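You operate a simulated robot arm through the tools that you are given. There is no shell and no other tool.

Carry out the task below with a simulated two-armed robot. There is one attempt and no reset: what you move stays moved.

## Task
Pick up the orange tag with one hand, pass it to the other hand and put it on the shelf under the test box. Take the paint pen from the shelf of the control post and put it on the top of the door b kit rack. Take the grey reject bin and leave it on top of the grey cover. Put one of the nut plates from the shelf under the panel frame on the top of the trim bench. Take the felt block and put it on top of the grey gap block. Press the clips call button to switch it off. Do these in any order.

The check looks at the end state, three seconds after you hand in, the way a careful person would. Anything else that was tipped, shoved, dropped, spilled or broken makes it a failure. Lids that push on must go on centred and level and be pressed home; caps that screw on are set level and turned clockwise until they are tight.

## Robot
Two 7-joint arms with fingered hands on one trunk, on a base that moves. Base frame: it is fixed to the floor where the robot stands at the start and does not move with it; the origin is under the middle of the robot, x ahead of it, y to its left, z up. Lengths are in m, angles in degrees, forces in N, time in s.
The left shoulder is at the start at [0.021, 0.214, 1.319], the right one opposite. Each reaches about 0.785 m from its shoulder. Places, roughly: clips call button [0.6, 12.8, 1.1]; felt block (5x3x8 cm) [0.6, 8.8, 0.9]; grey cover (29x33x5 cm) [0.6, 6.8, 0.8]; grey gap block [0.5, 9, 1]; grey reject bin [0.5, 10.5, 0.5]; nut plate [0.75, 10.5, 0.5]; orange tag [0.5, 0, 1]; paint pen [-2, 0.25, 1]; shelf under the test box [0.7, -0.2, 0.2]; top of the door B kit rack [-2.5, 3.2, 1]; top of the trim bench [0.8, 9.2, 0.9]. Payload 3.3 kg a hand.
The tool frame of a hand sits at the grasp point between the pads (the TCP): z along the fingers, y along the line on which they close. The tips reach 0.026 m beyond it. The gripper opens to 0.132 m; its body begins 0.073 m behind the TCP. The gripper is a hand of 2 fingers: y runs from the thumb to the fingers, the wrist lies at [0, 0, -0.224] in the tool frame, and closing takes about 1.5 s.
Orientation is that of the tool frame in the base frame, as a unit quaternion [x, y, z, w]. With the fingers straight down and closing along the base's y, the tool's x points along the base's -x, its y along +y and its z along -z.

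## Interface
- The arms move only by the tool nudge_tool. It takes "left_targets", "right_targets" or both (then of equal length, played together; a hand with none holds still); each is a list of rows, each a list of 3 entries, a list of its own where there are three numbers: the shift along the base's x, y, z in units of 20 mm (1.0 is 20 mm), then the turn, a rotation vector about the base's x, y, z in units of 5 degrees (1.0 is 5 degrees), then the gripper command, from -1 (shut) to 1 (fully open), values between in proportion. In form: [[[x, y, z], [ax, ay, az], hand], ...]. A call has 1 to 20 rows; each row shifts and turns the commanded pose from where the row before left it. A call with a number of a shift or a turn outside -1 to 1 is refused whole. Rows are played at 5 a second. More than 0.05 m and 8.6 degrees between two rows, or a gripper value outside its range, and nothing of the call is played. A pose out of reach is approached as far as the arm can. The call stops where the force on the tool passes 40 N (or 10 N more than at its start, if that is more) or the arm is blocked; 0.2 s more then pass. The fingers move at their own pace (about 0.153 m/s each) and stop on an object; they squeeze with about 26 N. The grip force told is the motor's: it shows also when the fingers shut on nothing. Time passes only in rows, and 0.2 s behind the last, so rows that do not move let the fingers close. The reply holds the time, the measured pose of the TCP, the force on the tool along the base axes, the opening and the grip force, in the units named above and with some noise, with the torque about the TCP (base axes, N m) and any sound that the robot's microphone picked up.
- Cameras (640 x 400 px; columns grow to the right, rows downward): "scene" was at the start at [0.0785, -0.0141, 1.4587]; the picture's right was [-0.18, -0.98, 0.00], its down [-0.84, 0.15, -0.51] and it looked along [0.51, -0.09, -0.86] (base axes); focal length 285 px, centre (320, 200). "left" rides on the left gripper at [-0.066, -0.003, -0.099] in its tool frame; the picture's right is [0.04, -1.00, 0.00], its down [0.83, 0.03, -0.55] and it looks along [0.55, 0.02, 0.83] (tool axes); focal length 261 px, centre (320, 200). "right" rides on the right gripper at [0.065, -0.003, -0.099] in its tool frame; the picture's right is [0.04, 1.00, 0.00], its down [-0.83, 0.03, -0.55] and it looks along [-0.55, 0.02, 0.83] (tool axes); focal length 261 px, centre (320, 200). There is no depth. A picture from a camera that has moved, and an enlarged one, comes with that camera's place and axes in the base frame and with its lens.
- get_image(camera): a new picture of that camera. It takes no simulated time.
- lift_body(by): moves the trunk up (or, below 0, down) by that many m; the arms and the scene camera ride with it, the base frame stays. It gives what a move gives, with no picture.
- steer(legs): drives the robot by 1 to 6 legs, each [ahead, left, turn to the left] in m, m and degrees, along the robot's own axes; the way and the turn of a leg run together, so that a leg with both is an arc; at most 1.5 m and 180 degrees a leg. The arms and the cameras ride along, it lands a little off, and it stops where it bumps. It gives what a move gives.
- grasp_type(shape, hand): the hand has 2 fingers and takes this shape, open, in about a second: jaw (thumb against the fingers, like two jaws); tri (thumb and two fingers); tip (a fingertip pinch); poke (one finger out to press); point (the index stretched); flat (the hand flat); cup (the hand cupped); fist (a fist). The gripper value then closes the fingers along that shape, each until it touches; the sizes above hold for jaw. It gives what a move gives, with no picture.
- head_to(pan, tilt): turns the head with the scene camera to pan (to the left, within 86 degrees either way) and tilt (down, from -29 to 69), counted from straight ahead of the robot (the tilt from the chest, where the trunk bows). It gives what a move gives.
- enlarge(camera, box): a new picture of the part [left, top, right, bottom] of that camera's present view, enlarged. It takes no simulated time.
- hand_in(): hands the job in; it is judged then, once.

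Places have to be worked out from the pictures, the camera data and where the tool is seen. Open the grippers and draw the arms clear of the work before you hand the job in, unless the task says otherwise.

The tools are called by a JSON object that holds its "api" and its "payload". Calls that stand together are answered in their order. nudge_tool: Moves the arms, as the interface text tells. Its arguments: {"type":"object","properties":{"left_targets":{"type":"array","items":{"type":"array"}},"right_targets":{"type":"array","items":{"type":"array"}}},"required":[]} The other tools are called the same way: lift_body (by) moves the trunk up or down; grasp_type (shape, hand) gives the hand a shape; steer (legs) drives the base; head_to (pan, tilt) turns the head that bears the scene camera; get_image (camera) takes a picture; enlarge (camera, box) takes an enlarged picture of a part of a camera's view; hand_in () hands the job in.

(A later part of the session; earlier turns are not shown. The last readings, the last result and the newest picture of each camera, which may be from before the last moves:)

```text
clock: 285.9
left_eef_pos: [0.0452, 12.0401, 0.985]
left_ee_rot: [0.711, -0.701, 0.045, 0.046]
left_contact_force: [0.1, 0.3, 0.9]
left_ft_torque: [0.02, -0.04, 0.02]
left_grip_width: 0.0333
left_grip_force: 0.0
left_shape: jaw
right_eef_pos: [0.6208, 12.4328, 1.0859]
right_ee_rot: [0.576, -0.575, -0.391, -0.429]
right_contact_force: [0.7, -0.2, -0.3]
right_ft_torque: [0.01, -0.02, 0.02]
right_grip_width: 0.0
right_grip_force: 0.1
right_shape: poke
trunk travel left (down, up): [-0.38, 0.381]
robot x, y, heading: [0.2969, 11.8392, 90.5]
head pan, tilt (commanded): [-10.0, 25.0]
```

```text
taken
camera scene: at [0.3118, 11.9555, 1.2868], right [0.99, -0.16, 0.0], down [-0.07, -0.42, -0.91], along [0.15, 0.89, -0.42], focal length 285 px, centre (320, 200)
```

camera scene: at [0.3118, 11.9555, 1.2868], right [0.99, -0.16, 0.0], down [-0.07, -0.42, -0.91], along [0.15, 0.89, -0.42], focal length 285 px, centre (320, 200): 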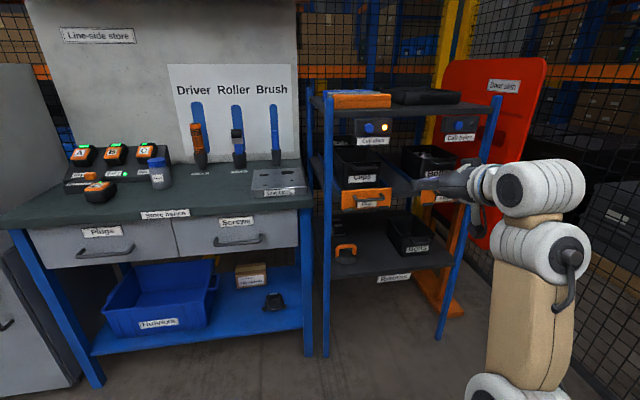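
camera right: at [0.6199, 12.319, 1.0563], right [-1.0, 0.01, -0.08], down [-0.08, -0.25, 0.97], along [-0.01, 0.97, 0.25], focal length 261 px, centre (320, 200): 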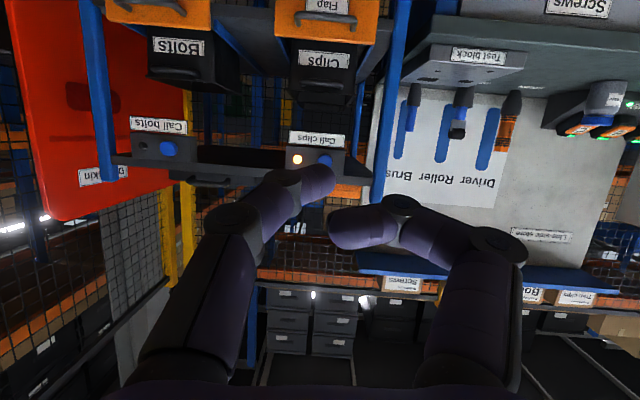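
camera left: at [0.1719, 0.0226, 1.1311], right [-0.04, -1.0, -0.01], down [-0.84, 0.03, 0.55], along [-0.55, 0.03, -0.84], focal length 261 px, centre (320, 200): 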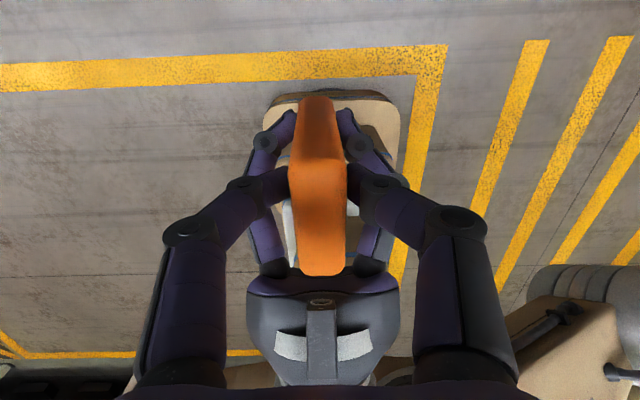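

The poke finger's tip sits about 2.8 cm ahead of the TCP. I raise the hand 3 cm to bring the tip in line with the button, then drive 0.3 m ahead.

{"api": "nudge_tool", "payload": {"right_targets": [[[0.1, 0, 0.8], [0, 0, 0], 1], [[0.1, 0, 0.75], [0, 0, 0], 1], [[0, 0, 0], [0, 0, 0], 1]]}}

{"api": "steer", "payload": {"legs": [[0.3, 0, 0]]}}

{"api": "get_image", "payload": {"camera": "right"}}

{"api": "get_image", "payload": {"camera": "scene"}}

```text
clock: 286.7
left_eef_pos: [0.0445, 12.04, 0.986]
left_ee_rot: [0.711, -0.701, 0.044, 0.046]
left_contact_force: [0.0, -1.0, -0.4]
left_ft_torque: [0.01, 0.02, -0.01]
left_grip_width: 0.0334
left_grip_force: 0.0
left_shape: jaw
right_eef_pos: [0.6254, 12.4332, 1.1151]
right_ee_rot: [0.578, -0.575, -0.391, -0.427]
right_contact_force: [0.9, -0.2, 0.2]
right_ft_torque: [-0.03, 0.0, -0.02]
right_grip_width: 0.0001
right_grip_force: 0.1
right_shape: poke
trunk travel left (down, up): [-0.38, 0.381]
robot x, y, heading: [0.2984, 11.8393, 90.5]
head pan, tilt (commanded): [-10.0, 25.0]
```

```text
clock: 288.8
left_eef_pos: [0.0418, 12.3403, 0.9838]
left_ee_rot: [0.711, -0.7, 0.044, 0.046]
left_contact_force: [0.6, 0.2, 0.9]
left_ft_torque: [-0.02, 0.0, 0.03]
left_grip_width: 0.0332
left_grip_force: 0.0
left_shape: jaw
right_eef_pos: [0.6199, 12.7341, 1.1135]
right_ee_rot: [0.577, -0.575, -0.391, -0.429]
right_contact_force: [-0.7, 0.0, 0.2]
right_ft_torque: [-0.05, -0.03, 0.03]
right_grip_width: 0.0
right_grip_force: 0.1
right_shape: poke
trunk travel left (down, up): [-0.38, 0.381]
robot x, y, heading: [0.2946, 12.1402, 90.9]
head pan, tilt (commanded): [-10.0, 25.0]
```

```text
taken
camera right: at [0.6194, 12.62, 1.0845], right [-1.0, 0.01, -0.08], down [-0.08, -0.25, 0.97], along [-0.01, 0.97, 0.25], focal length 261 px, centre (320, 200)
```

right: 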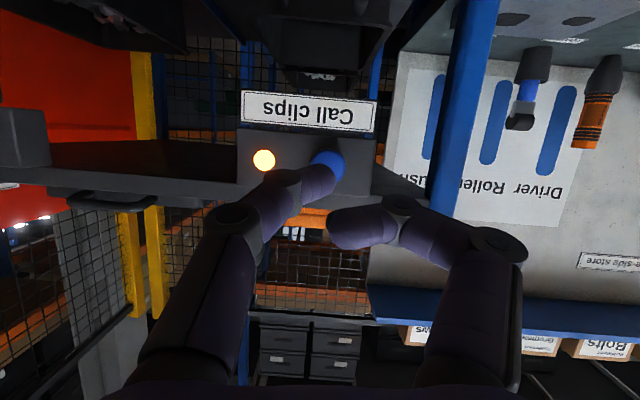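

```text
taken
camera scene: at [0.308, 12.256, 1.2867], right [0.99, -0.16, 0.0], down [-0.07, -0.42, -0.91], along [0.15, 0.89, -0.42], focal length 285 px, centre (320, 200)
```

scene: 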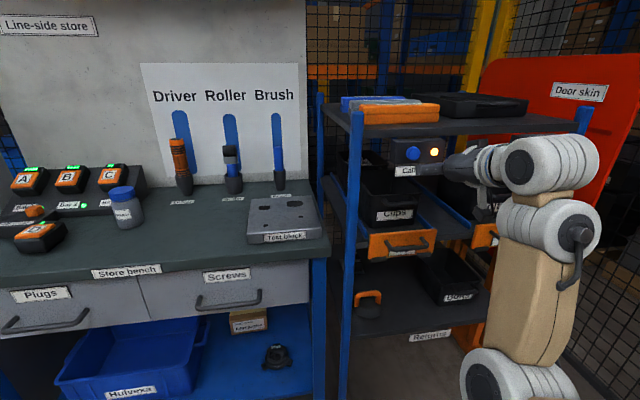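

The tip is lined up with the blue button, about 6 cm short. I shift 4 mm to the left and advance 4 cm, then continue in small steps.

{"api": "nudge_tool", "payload": {"right_targets": [[[-0.2, 0.6, 0.05], [0, 0, 0], 1], [[0, 0.7, 0.05], [0, 0, 0], 1], [[0, 0.6, 0], [0, 0, 0], 1], [[0, 0, 0], [0, 0, 0], 1]]}}

{"api": "get_image", "payload": {"camera": "right"}}

{"api": "enlarge", "payload": {"camera": "scene", "box": [360, 110, 520, 220]}}

```text
clock: 289.8
left_eef_pos: [0.0416, 12.3396, 0.9847]
left_ee_rot: [0.711, -0.701, 0.044, 0.047]
left_contact_force: [-0.6, 0.6, 0.2]
left_ft_torque: [-0.02, 0.0, 0.0]
left_grip_width: 0.0334
left_grip_force: 0.0
left_shape: jaw
right_eef_pos: [0.6162, 12.7703, 1.1166]
right_ee_rot: [0.577, -0.574, -0.391, -0.429]
right_contact_force: [-0.1, 0.8, 0.4]
right_ft_torque: [-0.03, 0.01, -0.02]
right_grip_width: 0.0002
right_grip_force: 0.0
right_shape: poke
trunk travel left (down, up): [-0.38, 0.381]
robot x, y, heading: [0.2925, 12.1337, 90.7]
head pan, tilt (commanded): [-10.0, 25.0]
```

```text
taken
camera right: at [0.6156, 12.6565, 1.0873], right [-1.0, 0.01, -0.08], down [-0.08, -0.25, 0.96], along [-0.01, 0.97, 0.25], focal length 261 px, centre (320, 200)
```

right: 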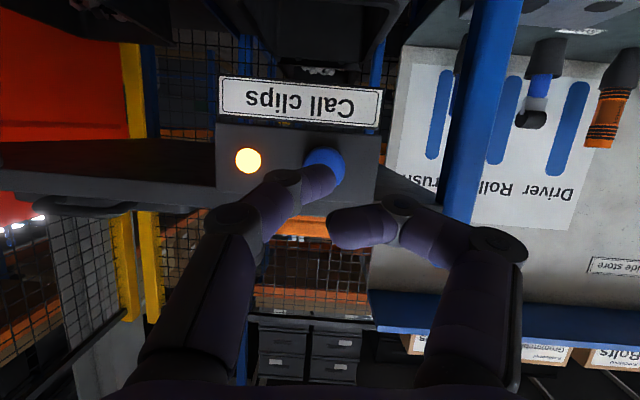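

```text
3.64 times, centred on (440, 165) of scene
camera zoom: at [0.308, 12.2552, 1.2868], right [0.99, -0.16, 0.0], down [-0.07, -0.42, -0.91], along [0.15, 0.89, -0.42], focal length 1035 px, centre (-116, 327)
```

zoom: 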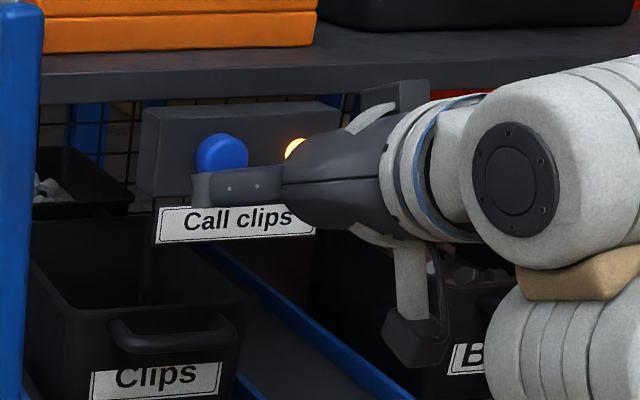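

Close to the button now. I advance in 5 mm steps.

{"api": "nudge_tool", "payload": {"right_targets": [[[0, 0.25, 0], [0, 0, 0], 1], [[0, 0.25, 0], [0, 0, 0], 1], [[0, 0.25, 0], [0, 0, 0], 1], [[0, 0, 0], [0, 0, 0], 1]]}}

{"api": "get_image", "payload": {"camera": "right"}}

```text
clock: 290.8
left_eef_pos: [0.0411, 12.3398, 0.9844]
left_ee_rot: [0.711, -0.701, 0.044, 0.046]
left_contact_force: [1.2, -0.3, 0.9]
left_ft_torque: [0.02, 0.01, 0.03]
left_grip_width: 0.0334
left_grip_force: 0.1
left_shape: jaw
right_eef_pos: [0.6164, 12.788, 1.1173]
right_ee_rot: [0.577, -0.574, -0.392, -0.429]
right_contact_force: [1.1, -0.4, 0.0]
right_ft_torque: [0.04, 0.0, -0.01]
right_grip_width: 0.0
right_grip_force: 0.0
right_shape: poke
trunk travel left (down, up): [-0.38, 0.381]
robot x, y, heading: [0.2956, 12.1363, 90.7]
head pan, tilt (commanded): [-10.0, 25.0]
```

```text
taken
camera right: at [0.6149, 12.6736, 1.0876], right [-1.0, 0.01, -0.08], down [-0.08, -0.25, 0.96], along [-0.01, 0.97, 0.25], focal length 261 px, centre (320, 200)
```

right: 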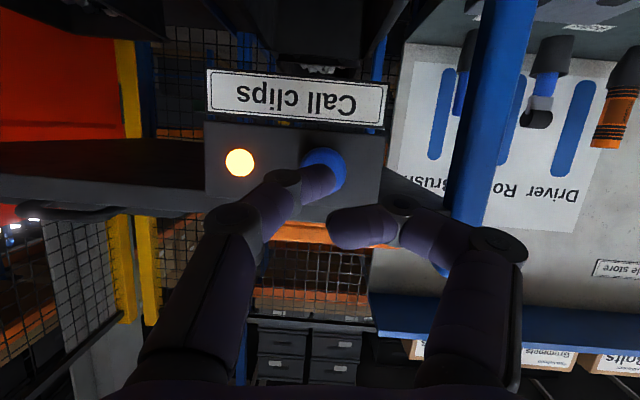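

No contact yet; lamp still lit. I continue in 4 mm steps.

{"api": "nudge_tool", "payload": {"right_targets": [[[0, 0.2, 0], [0, 0, 0], 1], [[0, 0.2, 0], [0, 0, 0], 1], [[0, 0, 0], [0, 0, 0], 1]]}}

{"api": "nudge_tool", "payload": {"right_targets": [[[0, 0.2, 0], [0, 0, 0], 1], [[0, 0.2, 0], [0, 0, 0], 1], [[0, 0, 0], [0, 0, 0], 1]]}}

{"api": "get_image", "payload": {"camera": "right"}}

```text
clock: 291.6
left_eef_pos: [0.0412, 12.3384, 0.9849]
left_ee_rot: [0.711, -0.7, 0.044, 0.046]
left_contact_force: [-0.3, -0.1, 0.4]
left_ft_torque: [0.01, -0.01, 0.02]
left_grip_width: 0.0332
left_grip_force: 0.0
left_shape: jaw
right_eef_pos: [0.6166, 12.7944, 1.1176]
right_ee_rot: [0.578, -0.574, -0.391, -0.428]
right_contact_force: [-0.2, -1.3, -0.4]
right_ft_torque: [-0.03, -0.02, 0.03]
right_grip_width: 0.0
right_grip_force: 0.1
right_shape: poke
trunk travel left (down, up): [-0.38, 0.381]
robot x, y, heading: [0.2929, 12.139, 90.5]
head pan, tilt (commanded): [-10.0, 25.0]
```

```text
clock: 292.4
left_eef_pos: [0.0412, 12.3402, 0.9847]
left_ee_rot: [0.711, -0.7, 0.044, 0.047]
left_contact_force: [-0.4, -0.1, -0.2]
left_ft_torque: [-0.02, 0.01, -0.02]
left_grip_width: 0.0334
left_grip_force: 0.1
left_shape: jaw
right_eef_pos: [0.6168, 12.8021, 1.1146]
right_ee_rot: [0.577, -0.574, -0.392, -0.429]
right_contact_force: [0.9, 0.2, 0.0]
right_ft_torque: [0.01, 0.01, 0.0]
right_grip_width: 0.0
right_grip_force: 0.2
right_shape: poke
trunk travel left (down, up): [-0.38, 0.381]
robot x, y, heading: [0.2911, 12.1366, 90.8]
head pan, tilt (commanded): [-10.0, 25.0]
```

```text
taken
camera right: at [0.6158, 12.6886, 1.0867], right [-1.0, 0.01, -0.08], down [-0.08, -0.25, 0.96], along [-0.01, 0.97, 0.25], focal length 261 px, centre (320, 200)
```

right: 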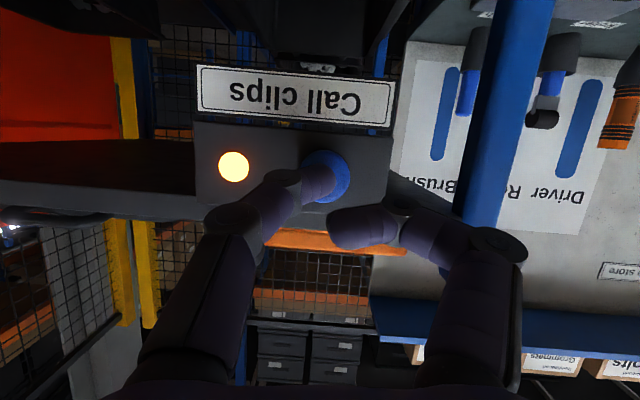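

From the growth of the picture the button is still about 3 cm beyond the tip. I advance 2 cm more, then creep.

{"api": "nudge_tool", "payload": {"right_targets": [[[0, 0.25, 0], [0, 0, 0], 1], [[0, 0.25, 0], [0, 0, 0], 1], [[0, 0.25, 0], [0, 0, 0], 1], [[0, 0, 0], [0, 0, 0], 1]]}}

{"api": "get_image", "payload": {"camera": "right"}}

```text
clock: 293.4
left_eef_pos: [0.0425, 12.3356, 0.9849]
left_ee_rot: [0.711, -0.701, 0.041, 0.046]
left_contact_force: [0.9, 0.2, -0.5]
left_ft_torque: [-0.01, 0.02, -0.01]
left_grip_width: 0.0333
left_grip_force: 0.1
left_shape: jaw
right_eef_pos: [0.6189, 12.8128, 1.1184]
right_ee_rot: [0.576, -0.574, -0.392, -0.429]
right_contact_force: [0.6, -25.0, -5.0]
right_ft_torque: [-0.23, 0.01, 0.01]
right_grip_width: 0.0
right_grip_force: 0.0
right_shape: poke
trunk travel left (down, up): [-0.38, 0.381]
robot x, y, heading: [0.2997, 12.1377, 90.6]
head pan, tilt (commanded): [-10.0, 25.0]
heard: click
```

```text
taken
camera right: at [0.6166, 12.6997, 1.0886], right [-1.0, 0.01, -0.08], down [-0.08, -0.25, 0.96], along [-0.01, 0.97, 0.25], focal length 261 px, centre (320, 200)
```

right: 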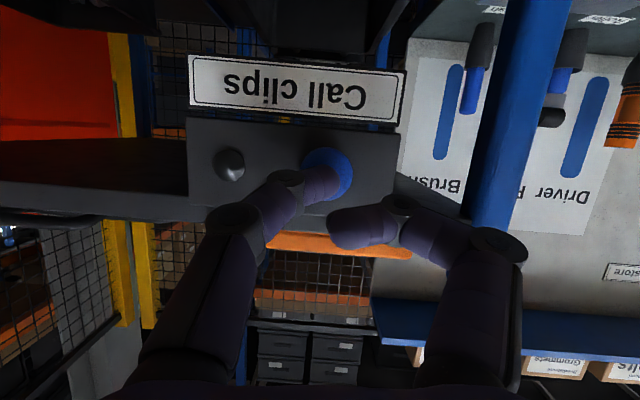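

A click was heard and the lamp went dark. I withdraw straight back and check it stays off.

{"api": "nudge_tool", "payload": {"right_targets": [[[0, -0.5, 0], [0, 0, 0], 1], [[0, -0.8, 0], [0, 0, 0], 1], [[0, -0.9, 0], [0, 0, 0], 1], [[0, -0.9, 0], [0, 0, 0], 1], [[0, 0, 0], [0, 0, 0], 1]]}}

{"api": "steer", "payload": {"legs": [[-0.4, 0, 0]]}}

{"api": "get_image", "payload": {"camera": "right"}}

{"api": "get_image", "payload": {"camera": "scene"}}

```text
clock: 294.6
left_eef_pos: [0.0417, 12.339, 0.984]
left_ee_rot: [0.711, -0.701, 0.043, 0.047]
left_contact_force: [-1.2, 0.1, 0.2]
left_ft_torque: [0.0, 0.0, 0.02]
left_grip_width: 0.0331
left_grip_force: 0.1
left_shape: jaw
right_eef_pos: [0.6182, 12.7545, 1.1153]
right_ee_rot: [0.578, -0.574, -0.392, -0.428]
right_contact_force: [-0.1, -0.5, 0.1]
right_ft_torque: [0.0, 0.01, 0.0]
right_grip_width: 0.0
right_grip_force: 0.0
right_shape: poke
trunk travel left (down, up): [-0.38, 0.381]
robot x, y, heading: [0.2968, 12.1355, 90.8]
head pan, tilt (commanded): [-10.0, 25.0]
```

```text
clock: 297.0
left_eef_pos: [0.0468, 11.9504, 0.9854]
left_ee_rot: [0.708, -0.703, 0.043, 0.045]
left_contact_force: [-0.5, -0.8, -0.1]
left_ft_torque: [0.01, 0.01, 0.01]
left_grip_width: 0.0332
left_grip_force: 0.0
left_shape: jaw
right_eef_pos: [0.6261, 12.3616, 1.116]
right_ee_rot: [-0.575, 0.576, 0.39, 0.43]
right_contact_force: [0.6, -1.2, 0.7]
right_ft_torque: [-0.01, -0.01, -0.02]
right_grip_width: 0.0
right_grip_force: 0.1
right_shape: poke
trunk travel left (down, up): [-0.38, 0.381]
robot x, y, heading: [0.2993, 11.7469, 90.5]
head pan, tilt (commanded): [-10.0, 25.0]
```

```text
taken
camera right: at [0.6244, 12.2475, 1.0876], right [-1.0, 0.02, -0.08], down [-0.09, -0.25, 0.96], along [0.0, 0.97, 0.25], focal length 261 px, centre (320, 200)
```

right: 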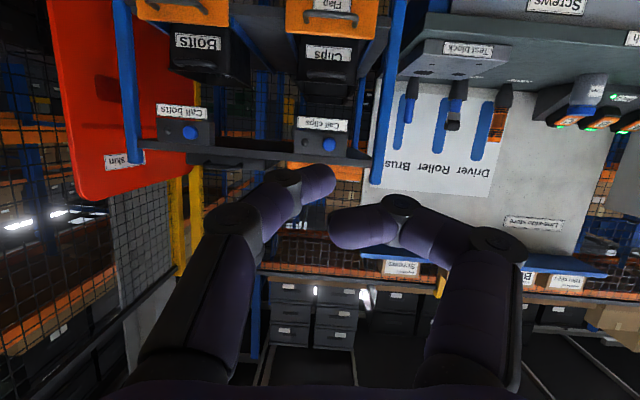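

```text
taken
camera scene: at [0.3125, 11.8636, 1.2869], right [0.99, -0.17, 0.0], down [-0.07, -0.42, -0.91], along [0.15, 0.89, -0.42], focal length 285 px, centre (320, 200)
```

scene: 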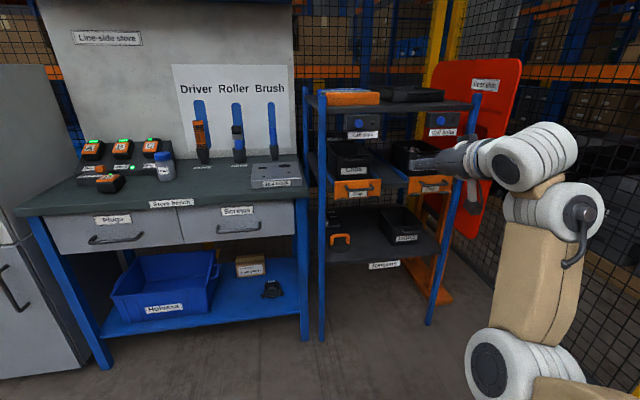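

The clips lamp is off and stays off. I set the right hand back to jaw and fold the arm in before driving on.

{"api": "grasp_type", "payload": {"shape": "jaw", "hand": "right"}}

{"api": "nudge_tool", "payload": {"right_targets": [[[-0.3, -0.9, -0.2], [-1, 0, 0], 1], [[-0.3, -0.9, -0.2], [-1, 0, 0], 1], [[-0.3, -0.9, -0.2], [-1, 0, 0], 1], [[-0.3, -0.9, -0.2], [-1, 0, 0], 1], [[-0.3, -0.9, -0.2], [-1, 0, 0], 1], [[-0.3, -0.9, -0.2], [-1, 0, 0], 1], [[-0.3, -0.9, -0.2], [-1, 0, 0], 1], [[-0.3, -0.9, -0.2], [-1, 0, 0], 1], [[-0.3, -0.9, -0.2], [-1, 0, 0], 1], [[0, 0, 0], [0, 0, 0], 1]]}}

{"api": "steer", "payload": {"legs": [[0, 0.75, 0], [0, 0, -90]]}}

{"api": "head_to", "payload": {"pan": -30, "tilt": 30}}

{"api": "get_image", "payload": {"camera": "scene"}}

```text
clock: 297.9
left_eef_pos: [0.0461, 11.9496, 0.9843]
left_ee_rot: [0.708, -0.703, 0.043, 0.047]
left_contact_force: [1.1, -0.1, 0.5]
left_ft_torque: [-0.02, 0.02, 0.02]
left_grip_width: 0.0334
left_grip_force: 0.1
left_shape: jaw
right_eef_pos: [0.6257, 12.3631, 1.1163]
right_ee_rot: [-0.575, 0.577, 0.389, 0.43]
right_contact_force: [0.1, 0.6, 0.8]
right_ft_torque: [-0.04, -0.01, -0.01]
right_grip_width: 0.1318
right_grip_force: 0.1
right_shape: jaw
trunk travel left (down, up): [-0.38, 0.381]
robot x, y, heading: [0.2942, 11.7474, 90.3]
head pan, tilt (commanded): [-10.0, 25.0]
```

```text
clock: 300.1
left_eef_pos: [0.0459, 11.949, 0.9842]
left_ee_rot: [0.708, -0.704, 0.044, 0.046]
left_contact_force: [0.4, 0.3, -0.5]
left_ft_torque: [0.0, -0.02, -0.02]
left_grip_width: 0.0332
left_grip_force: 0.1
left_shape: jaw
right_eef_pos: [0.6082, 12.2871, 0.9838]
right_ee_rot: [0.661, -0.653, -0.242, -0.28]
right_contact_force: [0.7, 0.4, -0.1]
right_ft_torque: [-0.02, -0.02, -0.01]
right_grip_width: 0.1318
right_grip_force: 0.1
right_shape: jaw
right hand out of reach, approached as far as the arm can: row 4, 5, 6, 7, 8, 9
trunk travel left (down, up): [-0.38, 0.381]
robot x, y, heading: [0.2982, 11.7479, 90.5]
head pan, tilt (commanded): [-10.0, 25.0]
```

```text
clock: 308.2
left_eef_pos: [-0.2492, 11.9863, 0.9854]
left_ee_rot: [0.022, 0.998, 0.004, -0.064]
left_contact_force: [0.1, 0.1, -0.4]
left_ft_torque: [0.04, -0.01, -0.01]
left_grip_width: 0.0332
left_grip_force: 0.1
left_shape: jaw
right_eef_pos: [0.0555, 11.408, 0.9847]
right_ee_rot: [0.018, 0.928, -0.038, 0.369]
right_contact_force: [0.6, -0.6, -0.4]
right_ft_torque: [-0.01, -0.03, 0.0]
right_grip_width: 0.1321
right_grip_force: 0.2
right_shape: jaw
trunk travel left (down, up): [-0.38, 0.381]
robot x, y, heading: [-0.4677, 11.7488, -2.9]
head pan, tilt (commanded): [-10.0, 25.0]
```

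```text
clock: 309.0
left_eef_pos: [-0.2488, 11.9866, 0.9841]
left_ee_rot: [0.022, 0.998, 0.002, -0.063]
left_contact_force: [-0.2, 0.5, -0.3]
left_ft_torque: [0.03, -0.02, 0.0]
left_grip_width: 0.0334
left_grip_force: 0.1
left_shape: jaw
right_eef_pos: [0.0573, 11.4106, 0.9857]
right_ee_rot: [0.018, 0.929, -0.037, 0.368]
right_contact_force: [-0.7, 0.7, -0.2]
right_ft_torque: [-0.02, -0.05, -0.01]
right_grip_width: 0.1316
right_grip_force: 0.1
right_shape: jaw
trunk travel left (down, up): [-0.38, 0.381]
robot x, y, heading: [-0.4654, 11.7457, -2.7]
head pan, tilt (commanded): [-30.0, 30.0]
```

```text
taken
camera scene: at [-0.3608, 11.6944, 1.2789], right [-0.54, -0.84, 0.0], down [-0.42, 0.27, -0.87], along [0.73, -0.47, -0.5], focal length 285 px, centre (320, 200)
```

scene: 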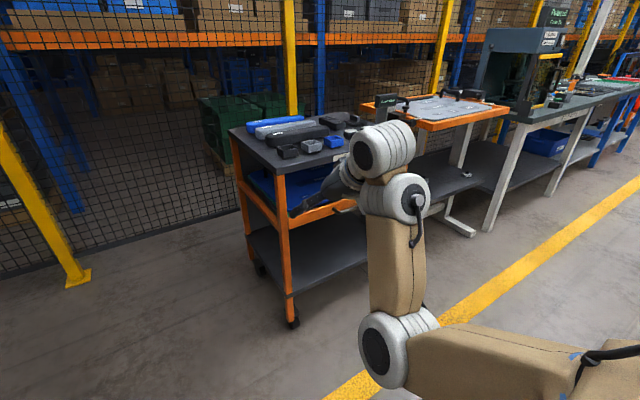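

The right arm is folded enough and the cart is well clear. I strafe right to the panel frame at y ≈ 10.5, correcting the heading.

{"api": "steer", "payload": {"legs": [[0, -1.2, 2.8]]}}

{"api": "head_to", "payload": {"pan": 0, "tilt": 40}}

{"api": "get_image", "payload": {"camera": "scene"}}

```text
clock: 315.1
left_eef_pos: [-0.2917, 10.7824, 0.9843]
left_ee_rot: [0.001, 0.998, 0.003, -0.064]
left_contact_force: [0.1, -0.3, 0.0]
left_ft_torque: [-0.03, 0.01, 0.0]
left_grip_width: 0.0333
left_grip_force: 0.0
left_shape: jaw
right_eef_pos: [0.0403, 10.2186, 0.9854]
right_ee_rot: [-0.001, 0.929, -0.03, 0.369]
right_contact_force: [0.6, 0.9, 0.0]
right_ft_torque: [-0.02, 0.03, 0.03]
right_grip_width: 0.1316
right_grip_force: 0.0
right_shape: jaw
trunk travel left (down, up): [-0.38, 0.381]
robot x, y, heading: [-0.4944, 10.5342, -0.4]
head pan, tilt (commanded): [-30.0, 30.0]
```

```text
clock: 316.1
left_eef_pos: [-0.2905, 10.7826, 0.9846]
left_ee_rot: [0.001, 0.998, 0.001, -0.064]
left_contact_force: [0.1, -1.1, -0.1]
left_ft_torque: [-0.03, -0.04, -0.01]
left_grip_width: 0.0333
left_grip_force: 0.1
left_shape: jaw
right_eef_pos: [0.0404, 10.2184, 0.985]
right_ee_rot: [-0.001, 0.929, -0.03, 0.369]
right_contact_force: [0.4, 0.3, -0.8]
right_ft_torque: [0.0, 0.03, -0.02]
right_grip_width: 0.1319
right_grip_force: 0.1
right_shape: jaw
trunk travel left (down, up): [-0.38, 0.381]
robot x, y, heading: [-0.5023, 10.5373, -0.1]
head pan, tilt (commanded): [0.0, 40.0]
```

```text
taken
camera scene: at [-0.383, 10.5316, 1.2635], right [-0.01, -1.0, 0.0], down [-0.64, 0.0, -0.77], along [0.77, 0.0, -0.64], focal length 285 px, centre (320, 200)
```

scene: 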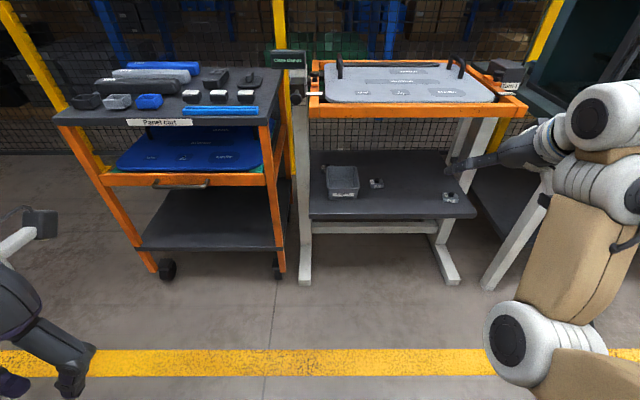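

I see the panel frame; on the dark shelf below it are the grey bin and two nut plates. I enlarge that shelf.

{"api": "enlarge", "payload": {"camera": "scene", "box": [290, 140, 490, 240]}}

{"api": "enlarge", "payload": {"camera": "scene", "box": [310, 155, 400, 210]}}

{"api": "enlarge", "payload": {"camera": "scene", "box": [290, 40, 540, 160]}}

```text
3.20 times, centred on (390, 190) of scene
camera zoom: at [-0.383, 10.5316, 1.2635], right [-0.01, -1.0, 0.0], down [-0.64, 0.0, -0.77], along [0.77, 0.0, -0.64], focal length 911 px, centre (96, 232)
```

zoom: 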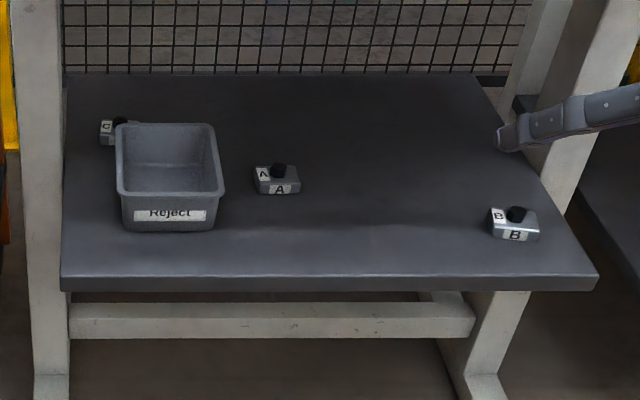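

```text
7.11 times, centred on (355, 182) of scene
camera zoom: at [-0.383, 10.5316, 1.2635], right [-0.01, -1.0, 0.0], down [-0.64, 0.0, -0.77], along [0.77, 0.0, -0.64], focal length 2024 px, centre (71, 324)
```

zoom: 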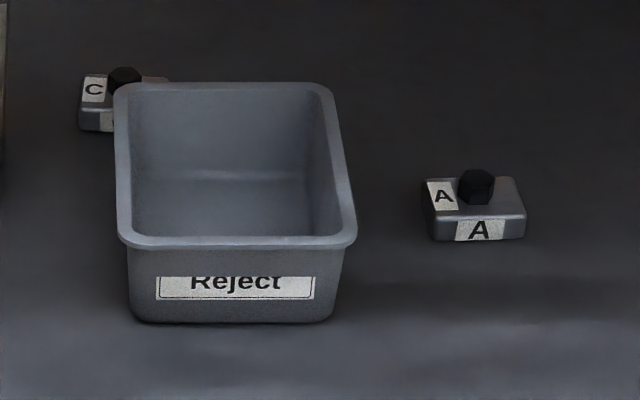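

```text
2.56 times, centred on (415, 100) of scene
camera zoom: at [-0.383, 10.5316, 1.2635], right [-0.01, -1.0, 0.0], down [-0.64, 0.0, -0.77], along [0.77, 0.0, -0.64], focal length 729 px, centre (77, 456)
```

zoom: 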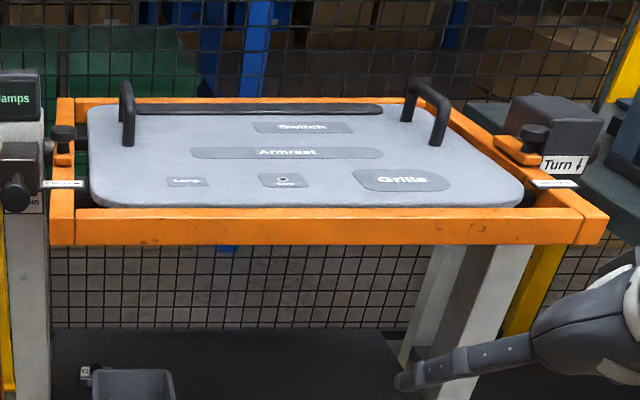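

Three nut plates A, B and C are there. I take the right hand's view for a second angle.

{"api": "get_image", "payload": {"camera": "right"}}

{"api": "get_image", "payload": {"camera": "left"}}

```text
taken
camera right: at [-0.0773, 10.2208, 1.0117], right [-0.01, 1.0, -0.08], down [0.23, 0.08, 0.97], along [0.97, -0.01, -0.23], focal length 261 px, centre (320, 200)
```

right: 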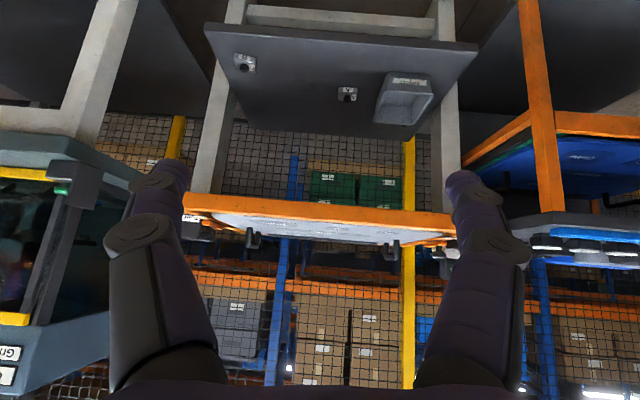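

```text
taken
camera left: at [-0.2133, 10.7807, 1.0734], right [-0.04, -1.0, 0.0], down [-0.76, 0.03, 0.65], along [-0.65, 0.03, -0.76], focal length 261 px, centre (320, 200)
```

left: 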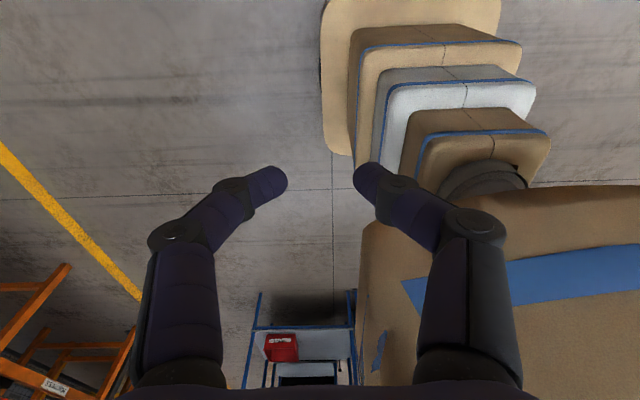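

{"api": "enlarge", "payload": {"camera": "right", "box": [200, 20, 480, 150]}}

```text
2.29 times, centred on (340, 85) of right
camera zoom: at [-0.0773, 10.2208, 1.0117], right [-0.01, 1.0, -0.08], down [0.23, 0.08, 0.97], along [0.97, -0.01, -0.23], focal length 596 px, centre (274, 463)
```

zoom: 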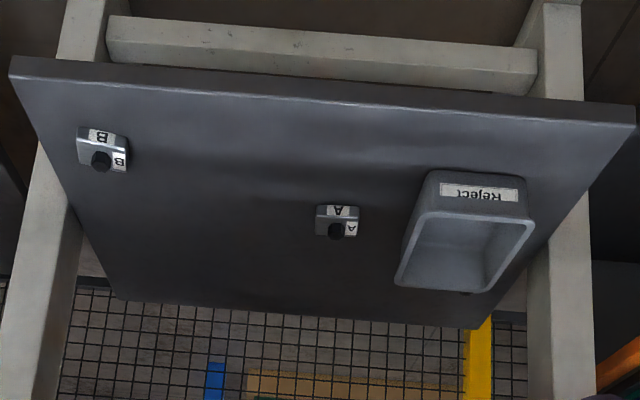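

Shelf top is at z ≈ 0.48 with its front edge at x ≈ 0.476; nut plate B sits near [0.555, 9.965], the bin spans x 0.555–0.715, y 10.364–10.504 with its rim at z ≈ 0.55. I start with nut plate B: strafe right, lower the trunk and square the right hand.

{"api": "steer", "payload": {"legs": [[0, -0.37, 0]]}}

{"api": "lift_body", "payload": {"by": -0.25}}

{"api": "nudge_tool", "payload": {"right_targets": [[[0, 0.8, 0], [0.1, 0.25, 0], 0.5], [[0, 0.8, 0], [0.1, 0.25, 0], 0.5], [[0, 0.8, 0], [0.1, 0.25, 0], 0.5], [[0, 0.8, 0], [0.1, 0.25, 0], 0.5], [[0, 0.8, 0], [0.1, 0.25, 0], 0.5], [[0, 0.8, 0], [0.1, 0.25, 0], 0.5], [[0, 0.8, 0], [0.05, 0.2, 0], 0.5], [[0, 0, 0], [0, 0, 0], 0.5]]}}

{"api": "get_image", "payload": {"camera": "scene"}}

{"api": "get_image", "payload": {"camera": "right"}}

```text
clock: 318.5
left_eef_pos: [-0.2923, 10.4016, 0.9847]
left_ee_rot: [0.002, 0.998, 0.004, -0.064]
left_contact_force: [-0.6, 0.0, 0.1]
left_ft_torque: [0.05, -0.03, 0.01]
left_grip_width: 0.0333
left_grip_force: 0.0
left_shape: jaw
right_eef_pos: [0.0388, 9.8388, 0.9852]
right_ee_rot: [-0.002, 0.929, -0.028, 0.369]
right_contact_force: [0.1, -1.1, 0.2]
right_ft_torque: [-0.02, 0.01, 0.01]
right_grip_width: 0.1317
right_grip_force: 0.1
right_shape: jaw
trunk travel left (down, up): [-0.38, 0.381]
robot x, y, heading: [-0.5005, 10.1535, -0.1]
head pan, tilt (commanded): [0.0, 40.0]
```

```text
clock: 321.1
left_eef_pos: [-0.2769, 10.4036, 0.7008]
left_ee_rot: [0.0, 0.987, 0.002, -0.16]
left_contact_force: [0.9, -0.6, 0.3]
left_ft_torque: [-0.04, 0.02, 0.01]
left_grip_width: 0.0335
left_grip_force: 0.0
left_shape: jaw
right_eef_pos: [0.0469, 9.8396, 0.6509]
right_ee_rot: [-0.004, 0.956, -0.028, 0.293]
right_contact_force: [-0.1, -0.1, -1.0]
right_ft_torque: [0.02, -0.01, 0.05]
right_grip_width: 0.132
right_grip_force: 0.1
right_shape: jaw
trunk travel left (down, up): [-0.13, 0.631]
robot x, y, heading: [-0.5036, 10.1554, -0.3]
head pan, tilt (commanded): [0.0, 40.0]
```

```text
clock: 322.9
left_eef_pos: [-0.2767, 10.4043, 0.7022]
left_ee_rot: [-0.001, 0.987, 0.002, -0.16]
left_contact_force: [0.4, 0.3, -0.1]
left_ft_torque: [0.03, 0.0, 0.0]
left_grip_width: 0.0334
left_grip_force: 0.1
left_shape: jaw
right_eef_pos: [0.0284, 9.9237, 0.5901]
right_ee_rot: [0.003, 0.975, -0.001, 0.221]
right_contact_force: [-0.2, -0.3, 0.2]
right_ft_torque: [-0.01, -0.01, -0.02]
right_grip_width: 0.099
right_grip_force: 0.1
right_shape: jaw
right hand out of reach, approached as far as the arm can: row 1, 2, 3, 5, 6, 7
trunk travel left (down, up): [-0.13, 0.631]
robot x, y, heading: [-0.4998, 10.1555, -0.1]
head pan, tilt (commanded): [0.0, 40.0]
```

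```text
taken
camera scene: at [-0.3218, 10.1522, 1.0081], right [0.0, -1.0, 0.0], down [-0.64, 0.0, -0.77], along [0.77, 0.0, -0.64], focal length 285 px, centre (320, 200)
```

scene: 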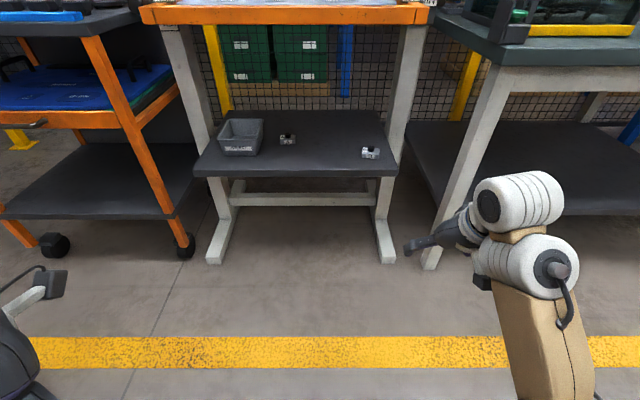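

```text
taken
camera right: at [-0.0751, 9.9219, 0.6514], right [-0.03, 1.0, -0.02], down [0.51, 0.03, 0.86], along [0.86, 0.02, -0.51], focal length 261 px, centre (320, 200)
```

right: 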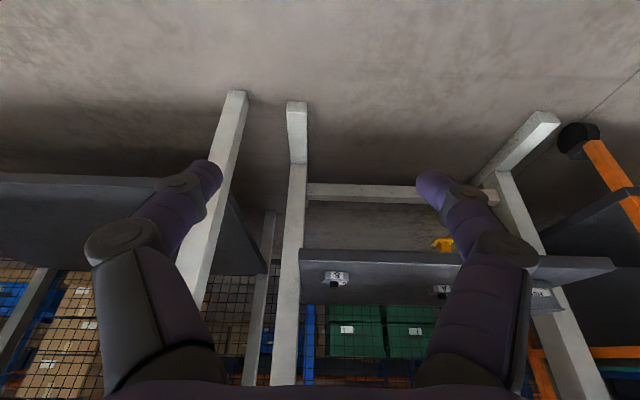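

The right hand is square now (pitch 64°). I enlarge the shelf again from this lower viewpoint to fix nut plate B.

{"api": "enlarge", "payload": {"camera": "scene", "box": [340, 125, 420, 180]}}

{"api": "enlarge", "payload": {"camera": "right", "box": [280, 230, 400, 310]}}

```text
7.27 times, centred on (380, 152) of scene
camera zoom: at [-0.3218, 10.1522, 1.0081], right [0.0, -1.0, 0.0], down [-0.64, 0.0, -0.77], along [0.77, 0.0, -0.64], focal length 2070 px, centre (-116, 546)
```

zoom: 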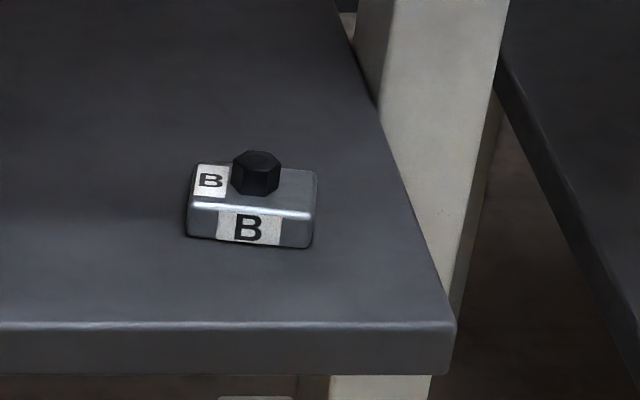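

```text
5.00 times, centred on (340, 270) of right
camera zoom: at [-0.0751, 9.9219, 0.6514], right [-0.03, 1.0, -0.02], down [0.51, 0.03, 0.86], along [0.86, 0.02, -0.51], focal length 1303 px, centre (220, -150)
```

zoom: 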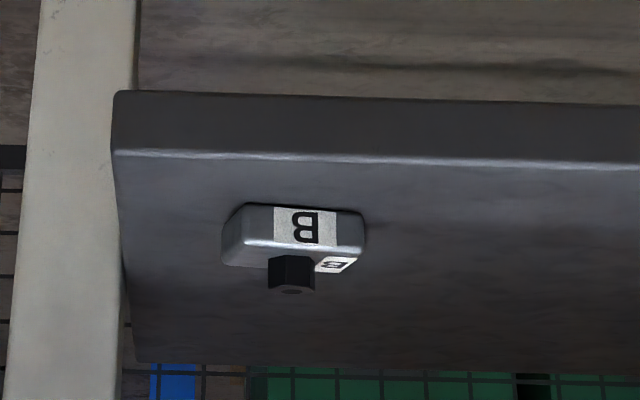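

Nut plate B: front-bottom mid at [0.541, 9.977], shelf top z 0.481, width 6 cm, yaw about -10°, centre near [0.559, 9.974]. I drive 0.42 m ahead, which leaves the hand above the shelf's front edge.

{"api": "steer", "payload": {"legs": [[0.42, 0, 0]]}}

{"api": "nudge_tool", "payload": {"right_targets": [[[0.3, 0.5, 0], [0, 0, -0.95], 0.45], [[0.3, 0.5, 0], [0, 0, -0.95], 0.45], [[0, 0, 0], [0, 0, 0], 0.45]]}}

{"api": "get_image", "payload": {"camera": "right"}}

{"api": "get_image", "payload": {"camera": "scene"}}

```text
clock: 325.4
left_eef_pos: [0.1414, 10.399, 0.7009]
left_ee_rot: [0.003, 0.987, 0.003, -0.16]
left_contact_force: [0.1, 1.0, -0.2]
left_ft_torque: [0.0, 0.01, 0.0]
left_grip_width: 0.0333
left_grip_force: 0.0
left_shape: jaw
right_eef_pos: [0.4435, 9.9141, 0.5899]
right_ee_rot: [0.007, 0.975, -0.003, 0.221]
right_contact_force: [-0.6, -0.3, 0.9]
right_ft_torque: [-0.02, -0.03, 0.03]
right_grip_width: 0.0996
right_grip_force: 0.0
right_shape: jaw
trunk travel left (down, up): [-0.13, 0.631]
robot x, y, heading: [-0.084, 10.1518, -0.7]
head pan, tilt (commanded): [0.0, 40.0]
```

```text
clock: 326.2
left_eef_pos: [0.1411, 10.3986, 0.7003]
left_ee_rot: [0.004, 0.987, 0.003, -0.16]
left_contact_force: [-1.0, -0.1, 0.9]
left_ft_torque: [0.04, -0.01, -0.01]
left_grip_width: 0.0329
left_grip_force: 0.0
left_shape: jaw
right_eef_pos: [0.4568, 9.9346, 0.5905]
right_ee_rot: [0.087, 0.971, -0.02, 0.22]
right_contact_force: [0.2, 0.0, 0.0]
right_ft_torque: [0.0, 0.01, -0.01]
right_grip_width: 0.096
right_grip_force: 0.1
right_shape: jaw
trunk travel left (down, up): [-0.13, 0.631]
robot x, y, heading: [-0.0796, 10.1472, -0.7]
head pan, tilt (commanded): [0.0, 40.0]
```

```text
taken
camera right: at [0.3539, 9.9518, 0.6511], right [0.14, 0.99, -0.02], down [0.51, -0.06, 0.86], along [0.85, -0.13, -0.51], focal length 261 px, centre (320, 200)
```

right: 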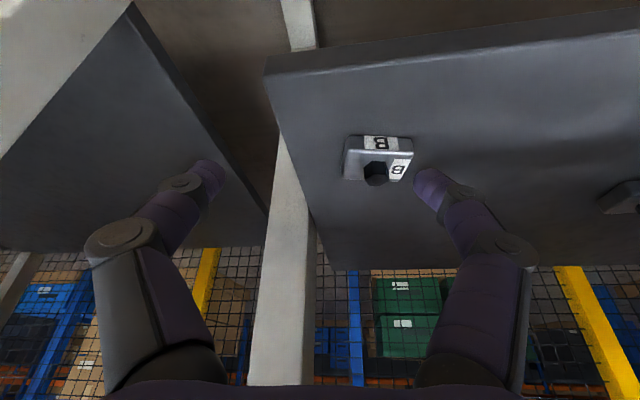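

```text
taken
camera scene: at [0.0945, 10.1471, 1.008], right [-0.01, -1.0, 0.0], down [-0.64, 0.01, -0.77], along [0.77, -0.01, -0.64], focal length 285 px, centre (320, 200)
```

scene: 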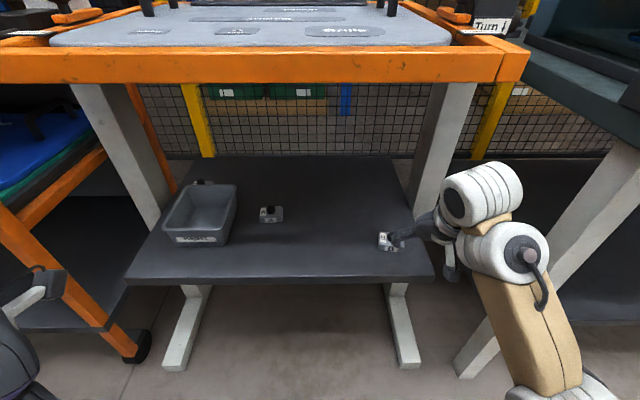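

The plate is square in the hand's view. I move over it and go down along the pointing direction, stopping about 4 mm above final height.

{"api": "nudge_tool", "payload": {"right_targets": [[[0.9, 0.77, 0], [0, 0, 0], 0.45], [[0.9, 0.77, 0], [0, 0, 0], 0.45], [[0.9, 0.77, 0], [0, 0, 0], 0.45], [[0.4, -0.065, -0.8], [0, 0, 0], 0.45], [[0.4, -0.065, -0.8], [0, 0, 0], 0.45], [[0.4, -0.065, -0.8], [0, 0, 0], 0.45], [[0.4, -0.065, -0.8], [0, 0, 0], 0.45], [[0.4, -0.065, -0.8], [0, 0, 0], 0.45], [[0, 0, 0], [0, 0, 0], 0.45]]}}

{"api": "get_image", "payload": {"camera": "right"}}

{"api": "enlarge", "payload": {"camera": "scene", "box": [350, 190, 470, 290]}}

```text
clock: 328.2
left_eef_pos: [0.1414, 10.3979, 0.7012]
left_ee_rot: [0.004, 0.987, 0.003, -0.161]
left_contact_force: [0.2, -0.1, 0.2]
left_ft_torque: [0.0, 0.03, 0.03]
left_grip_width: 0.0333
left_grip_force: 0.0
left_shape: jaw
right_eef_pos: [0.5503, 9.9734, 0.5082]
right_ee_rot: [0.088, 0.971, -0.02, 0.22]
right_contact_force: [-0.3, 0.3, -0.7]
right_ft_torque: [0.01, -0.03, -0.06]
right_grip_width: 0.0961
right_grip_force: 0.1
right_shape: jaw
trunk travel left (down, up): [-0.13, 0.631]
robot x, y, heading: [-0.082, 10.1488, -0.9]
head pan, tilt (commanded): [0.0, 40.0]
```

```text
taken
camera right: at [0.4477, 9.9893, 0.57], right [0.14, 0.99, -0.02], down [0.51, -0.06, 0.86], along [0.85, -0.13, -0.51], focal length 261 px, centre (320, 200)
```

right: 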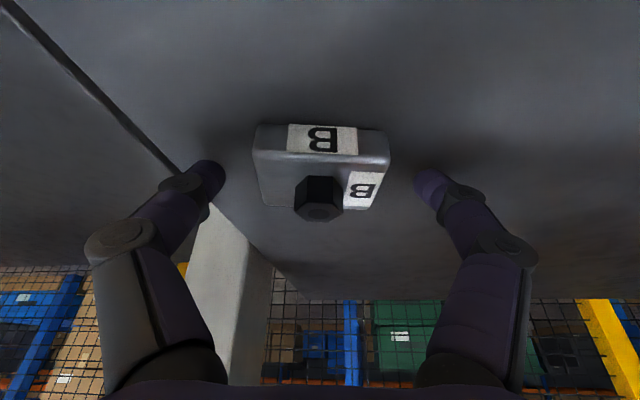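

```text
4.00 times, centred on (410, 240) of scene
camera zoom: at [0.0946, 10.1471, 1.008], right [-0.01, -1.0, 0.0], down [-0.64, 0.01, -0.77], along [0.77, -0.01, -0.64], focal length 1138 px, centre (-40, 40)
```

zoom: 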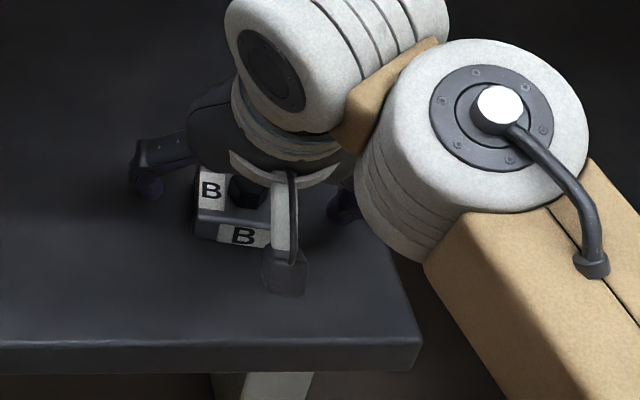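

The plate is centred between the fingers. I go 3 mm lower and close.

{"api": "nudge_tool", "payload": {"right_targets": [[[0, 0, -0.15], [0, 0, 0], 0.3], [[0, 0, 0], [0, 0, 0], 0.1], [[0, 0, 0], [0, 0, 0], -0.1], [[0, 0, 0], [0, 0, 0], -0.4], [[0, 0, 0], [0, 0, 0], -0.8], [[0, 0, 0], [0, 0, 0], -1], [[0, 0, 0], [0, 0, 0], -1]]}}

{"api": "get_image", "payload": {"camera": "right"}}

```text
clock: 329.8
left_eef_pos: [0.1415, 10.3983, 0.7004]
left_ee_rot: [0.004, 0.987, 0.003, -0.161]
left_contact_force: [0.8, 0.7, -0.1]
left_ft_torque: [-0.01, 0.0, 0.03]
left_grip_width: 0.0332
left_grip_force: 0.1
left_shape: jaw
right_eef_pos: [0.5495, 9.9738, 0.5071]
right_ee_rot: [0.087, 0.972, -0.02, 0.219]
right_contact_force: [0.3, -0.7, 0.3]
right_ft_torque: [-0.03, 0.01, -0.01]
right_grip_width: 0.053
right_grip_force: 26.2
right_shape: jaw
trunk travel left (down, up): [-0.13, 0.631]
robot x, y, heading: [-0.0828, 10.1522, -0.8]
head pan, tilt (commanded): [0.0, 40.0]
```

```text
taken
camera right: at [0.4468, 9.9896, 0.568], right [0.14, 0.99, -0.02], down [0.51, -0.06, 0.86], along [0.85, -0.13, -0.51], focal length 261 px, centre (320, 200)
```

right: 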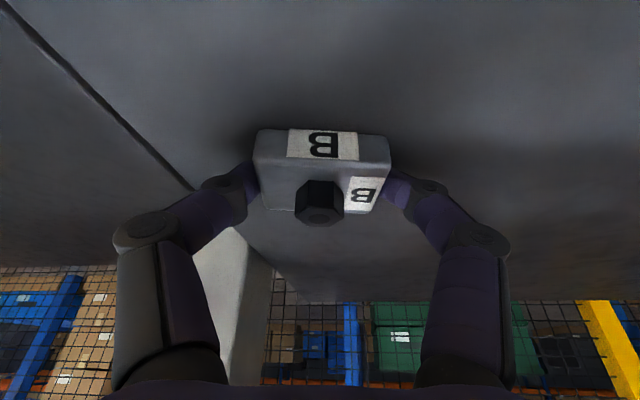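

Gripped at 53 mm with 26 N. I lift it gently 4 cm and look.

{"api": "nudge_tool", "payload": {"right_targets": [[[0, 0, 0.3], [0, 0, 0], -1], [[0, 0, 0.5], [0, 0, 0], -1], [[0, 0, 0.6], [0, 0, 0], -1], [[0, 0, 0.6], [0, 0, 0], -1], [[0, 0, 0], [0, 0, 0], -1]]}}

{"api": "get_image", "payload": {"camera": "right"}}

```text
clock: 331.0
left_eef_pos: [0.1419, 10.3989, 0.701]
left_ee_rot: [0.004, 0.987, 0.002, -0.161]
left_contact_force: [0.2, 0.1, -0.8]
left_ft_torque: [0.01, 0.01, -0.01]
left_grip_width: 0.0334
left_grip_force: 0.2
left_shape: jaw
right_eef_pos: [0.5508, 9.9734, 0.546]
right_ee_rot: [0.087, 0.971, -0.021, 0.219]
right_contact_force: [0.1, -1.0, -3.2]
right_ft_torque: [0.02, 0.0, 0.0]
right_grip_width: 0.053
right_grip_force: 26.1
right_shape: jaw
trunk travel left (down, up): [-0.13, 0.631]
robot x, y, heading: [-0.078, 10.1527, -0.9]
head pan, tilt (commanded): [0.0, 40.0]
```

```text
taken
camera right: at [0.4476, 9.9897, 0.608], right [0.14, 0.99, -0.02], down [0.51, -0.06, 0.86], along [0.85, -0.13, -0.51], focal length 261 px, centre (320, 200)
```

right: 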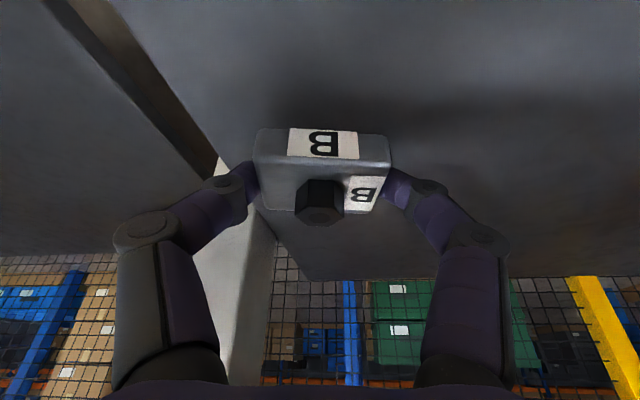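

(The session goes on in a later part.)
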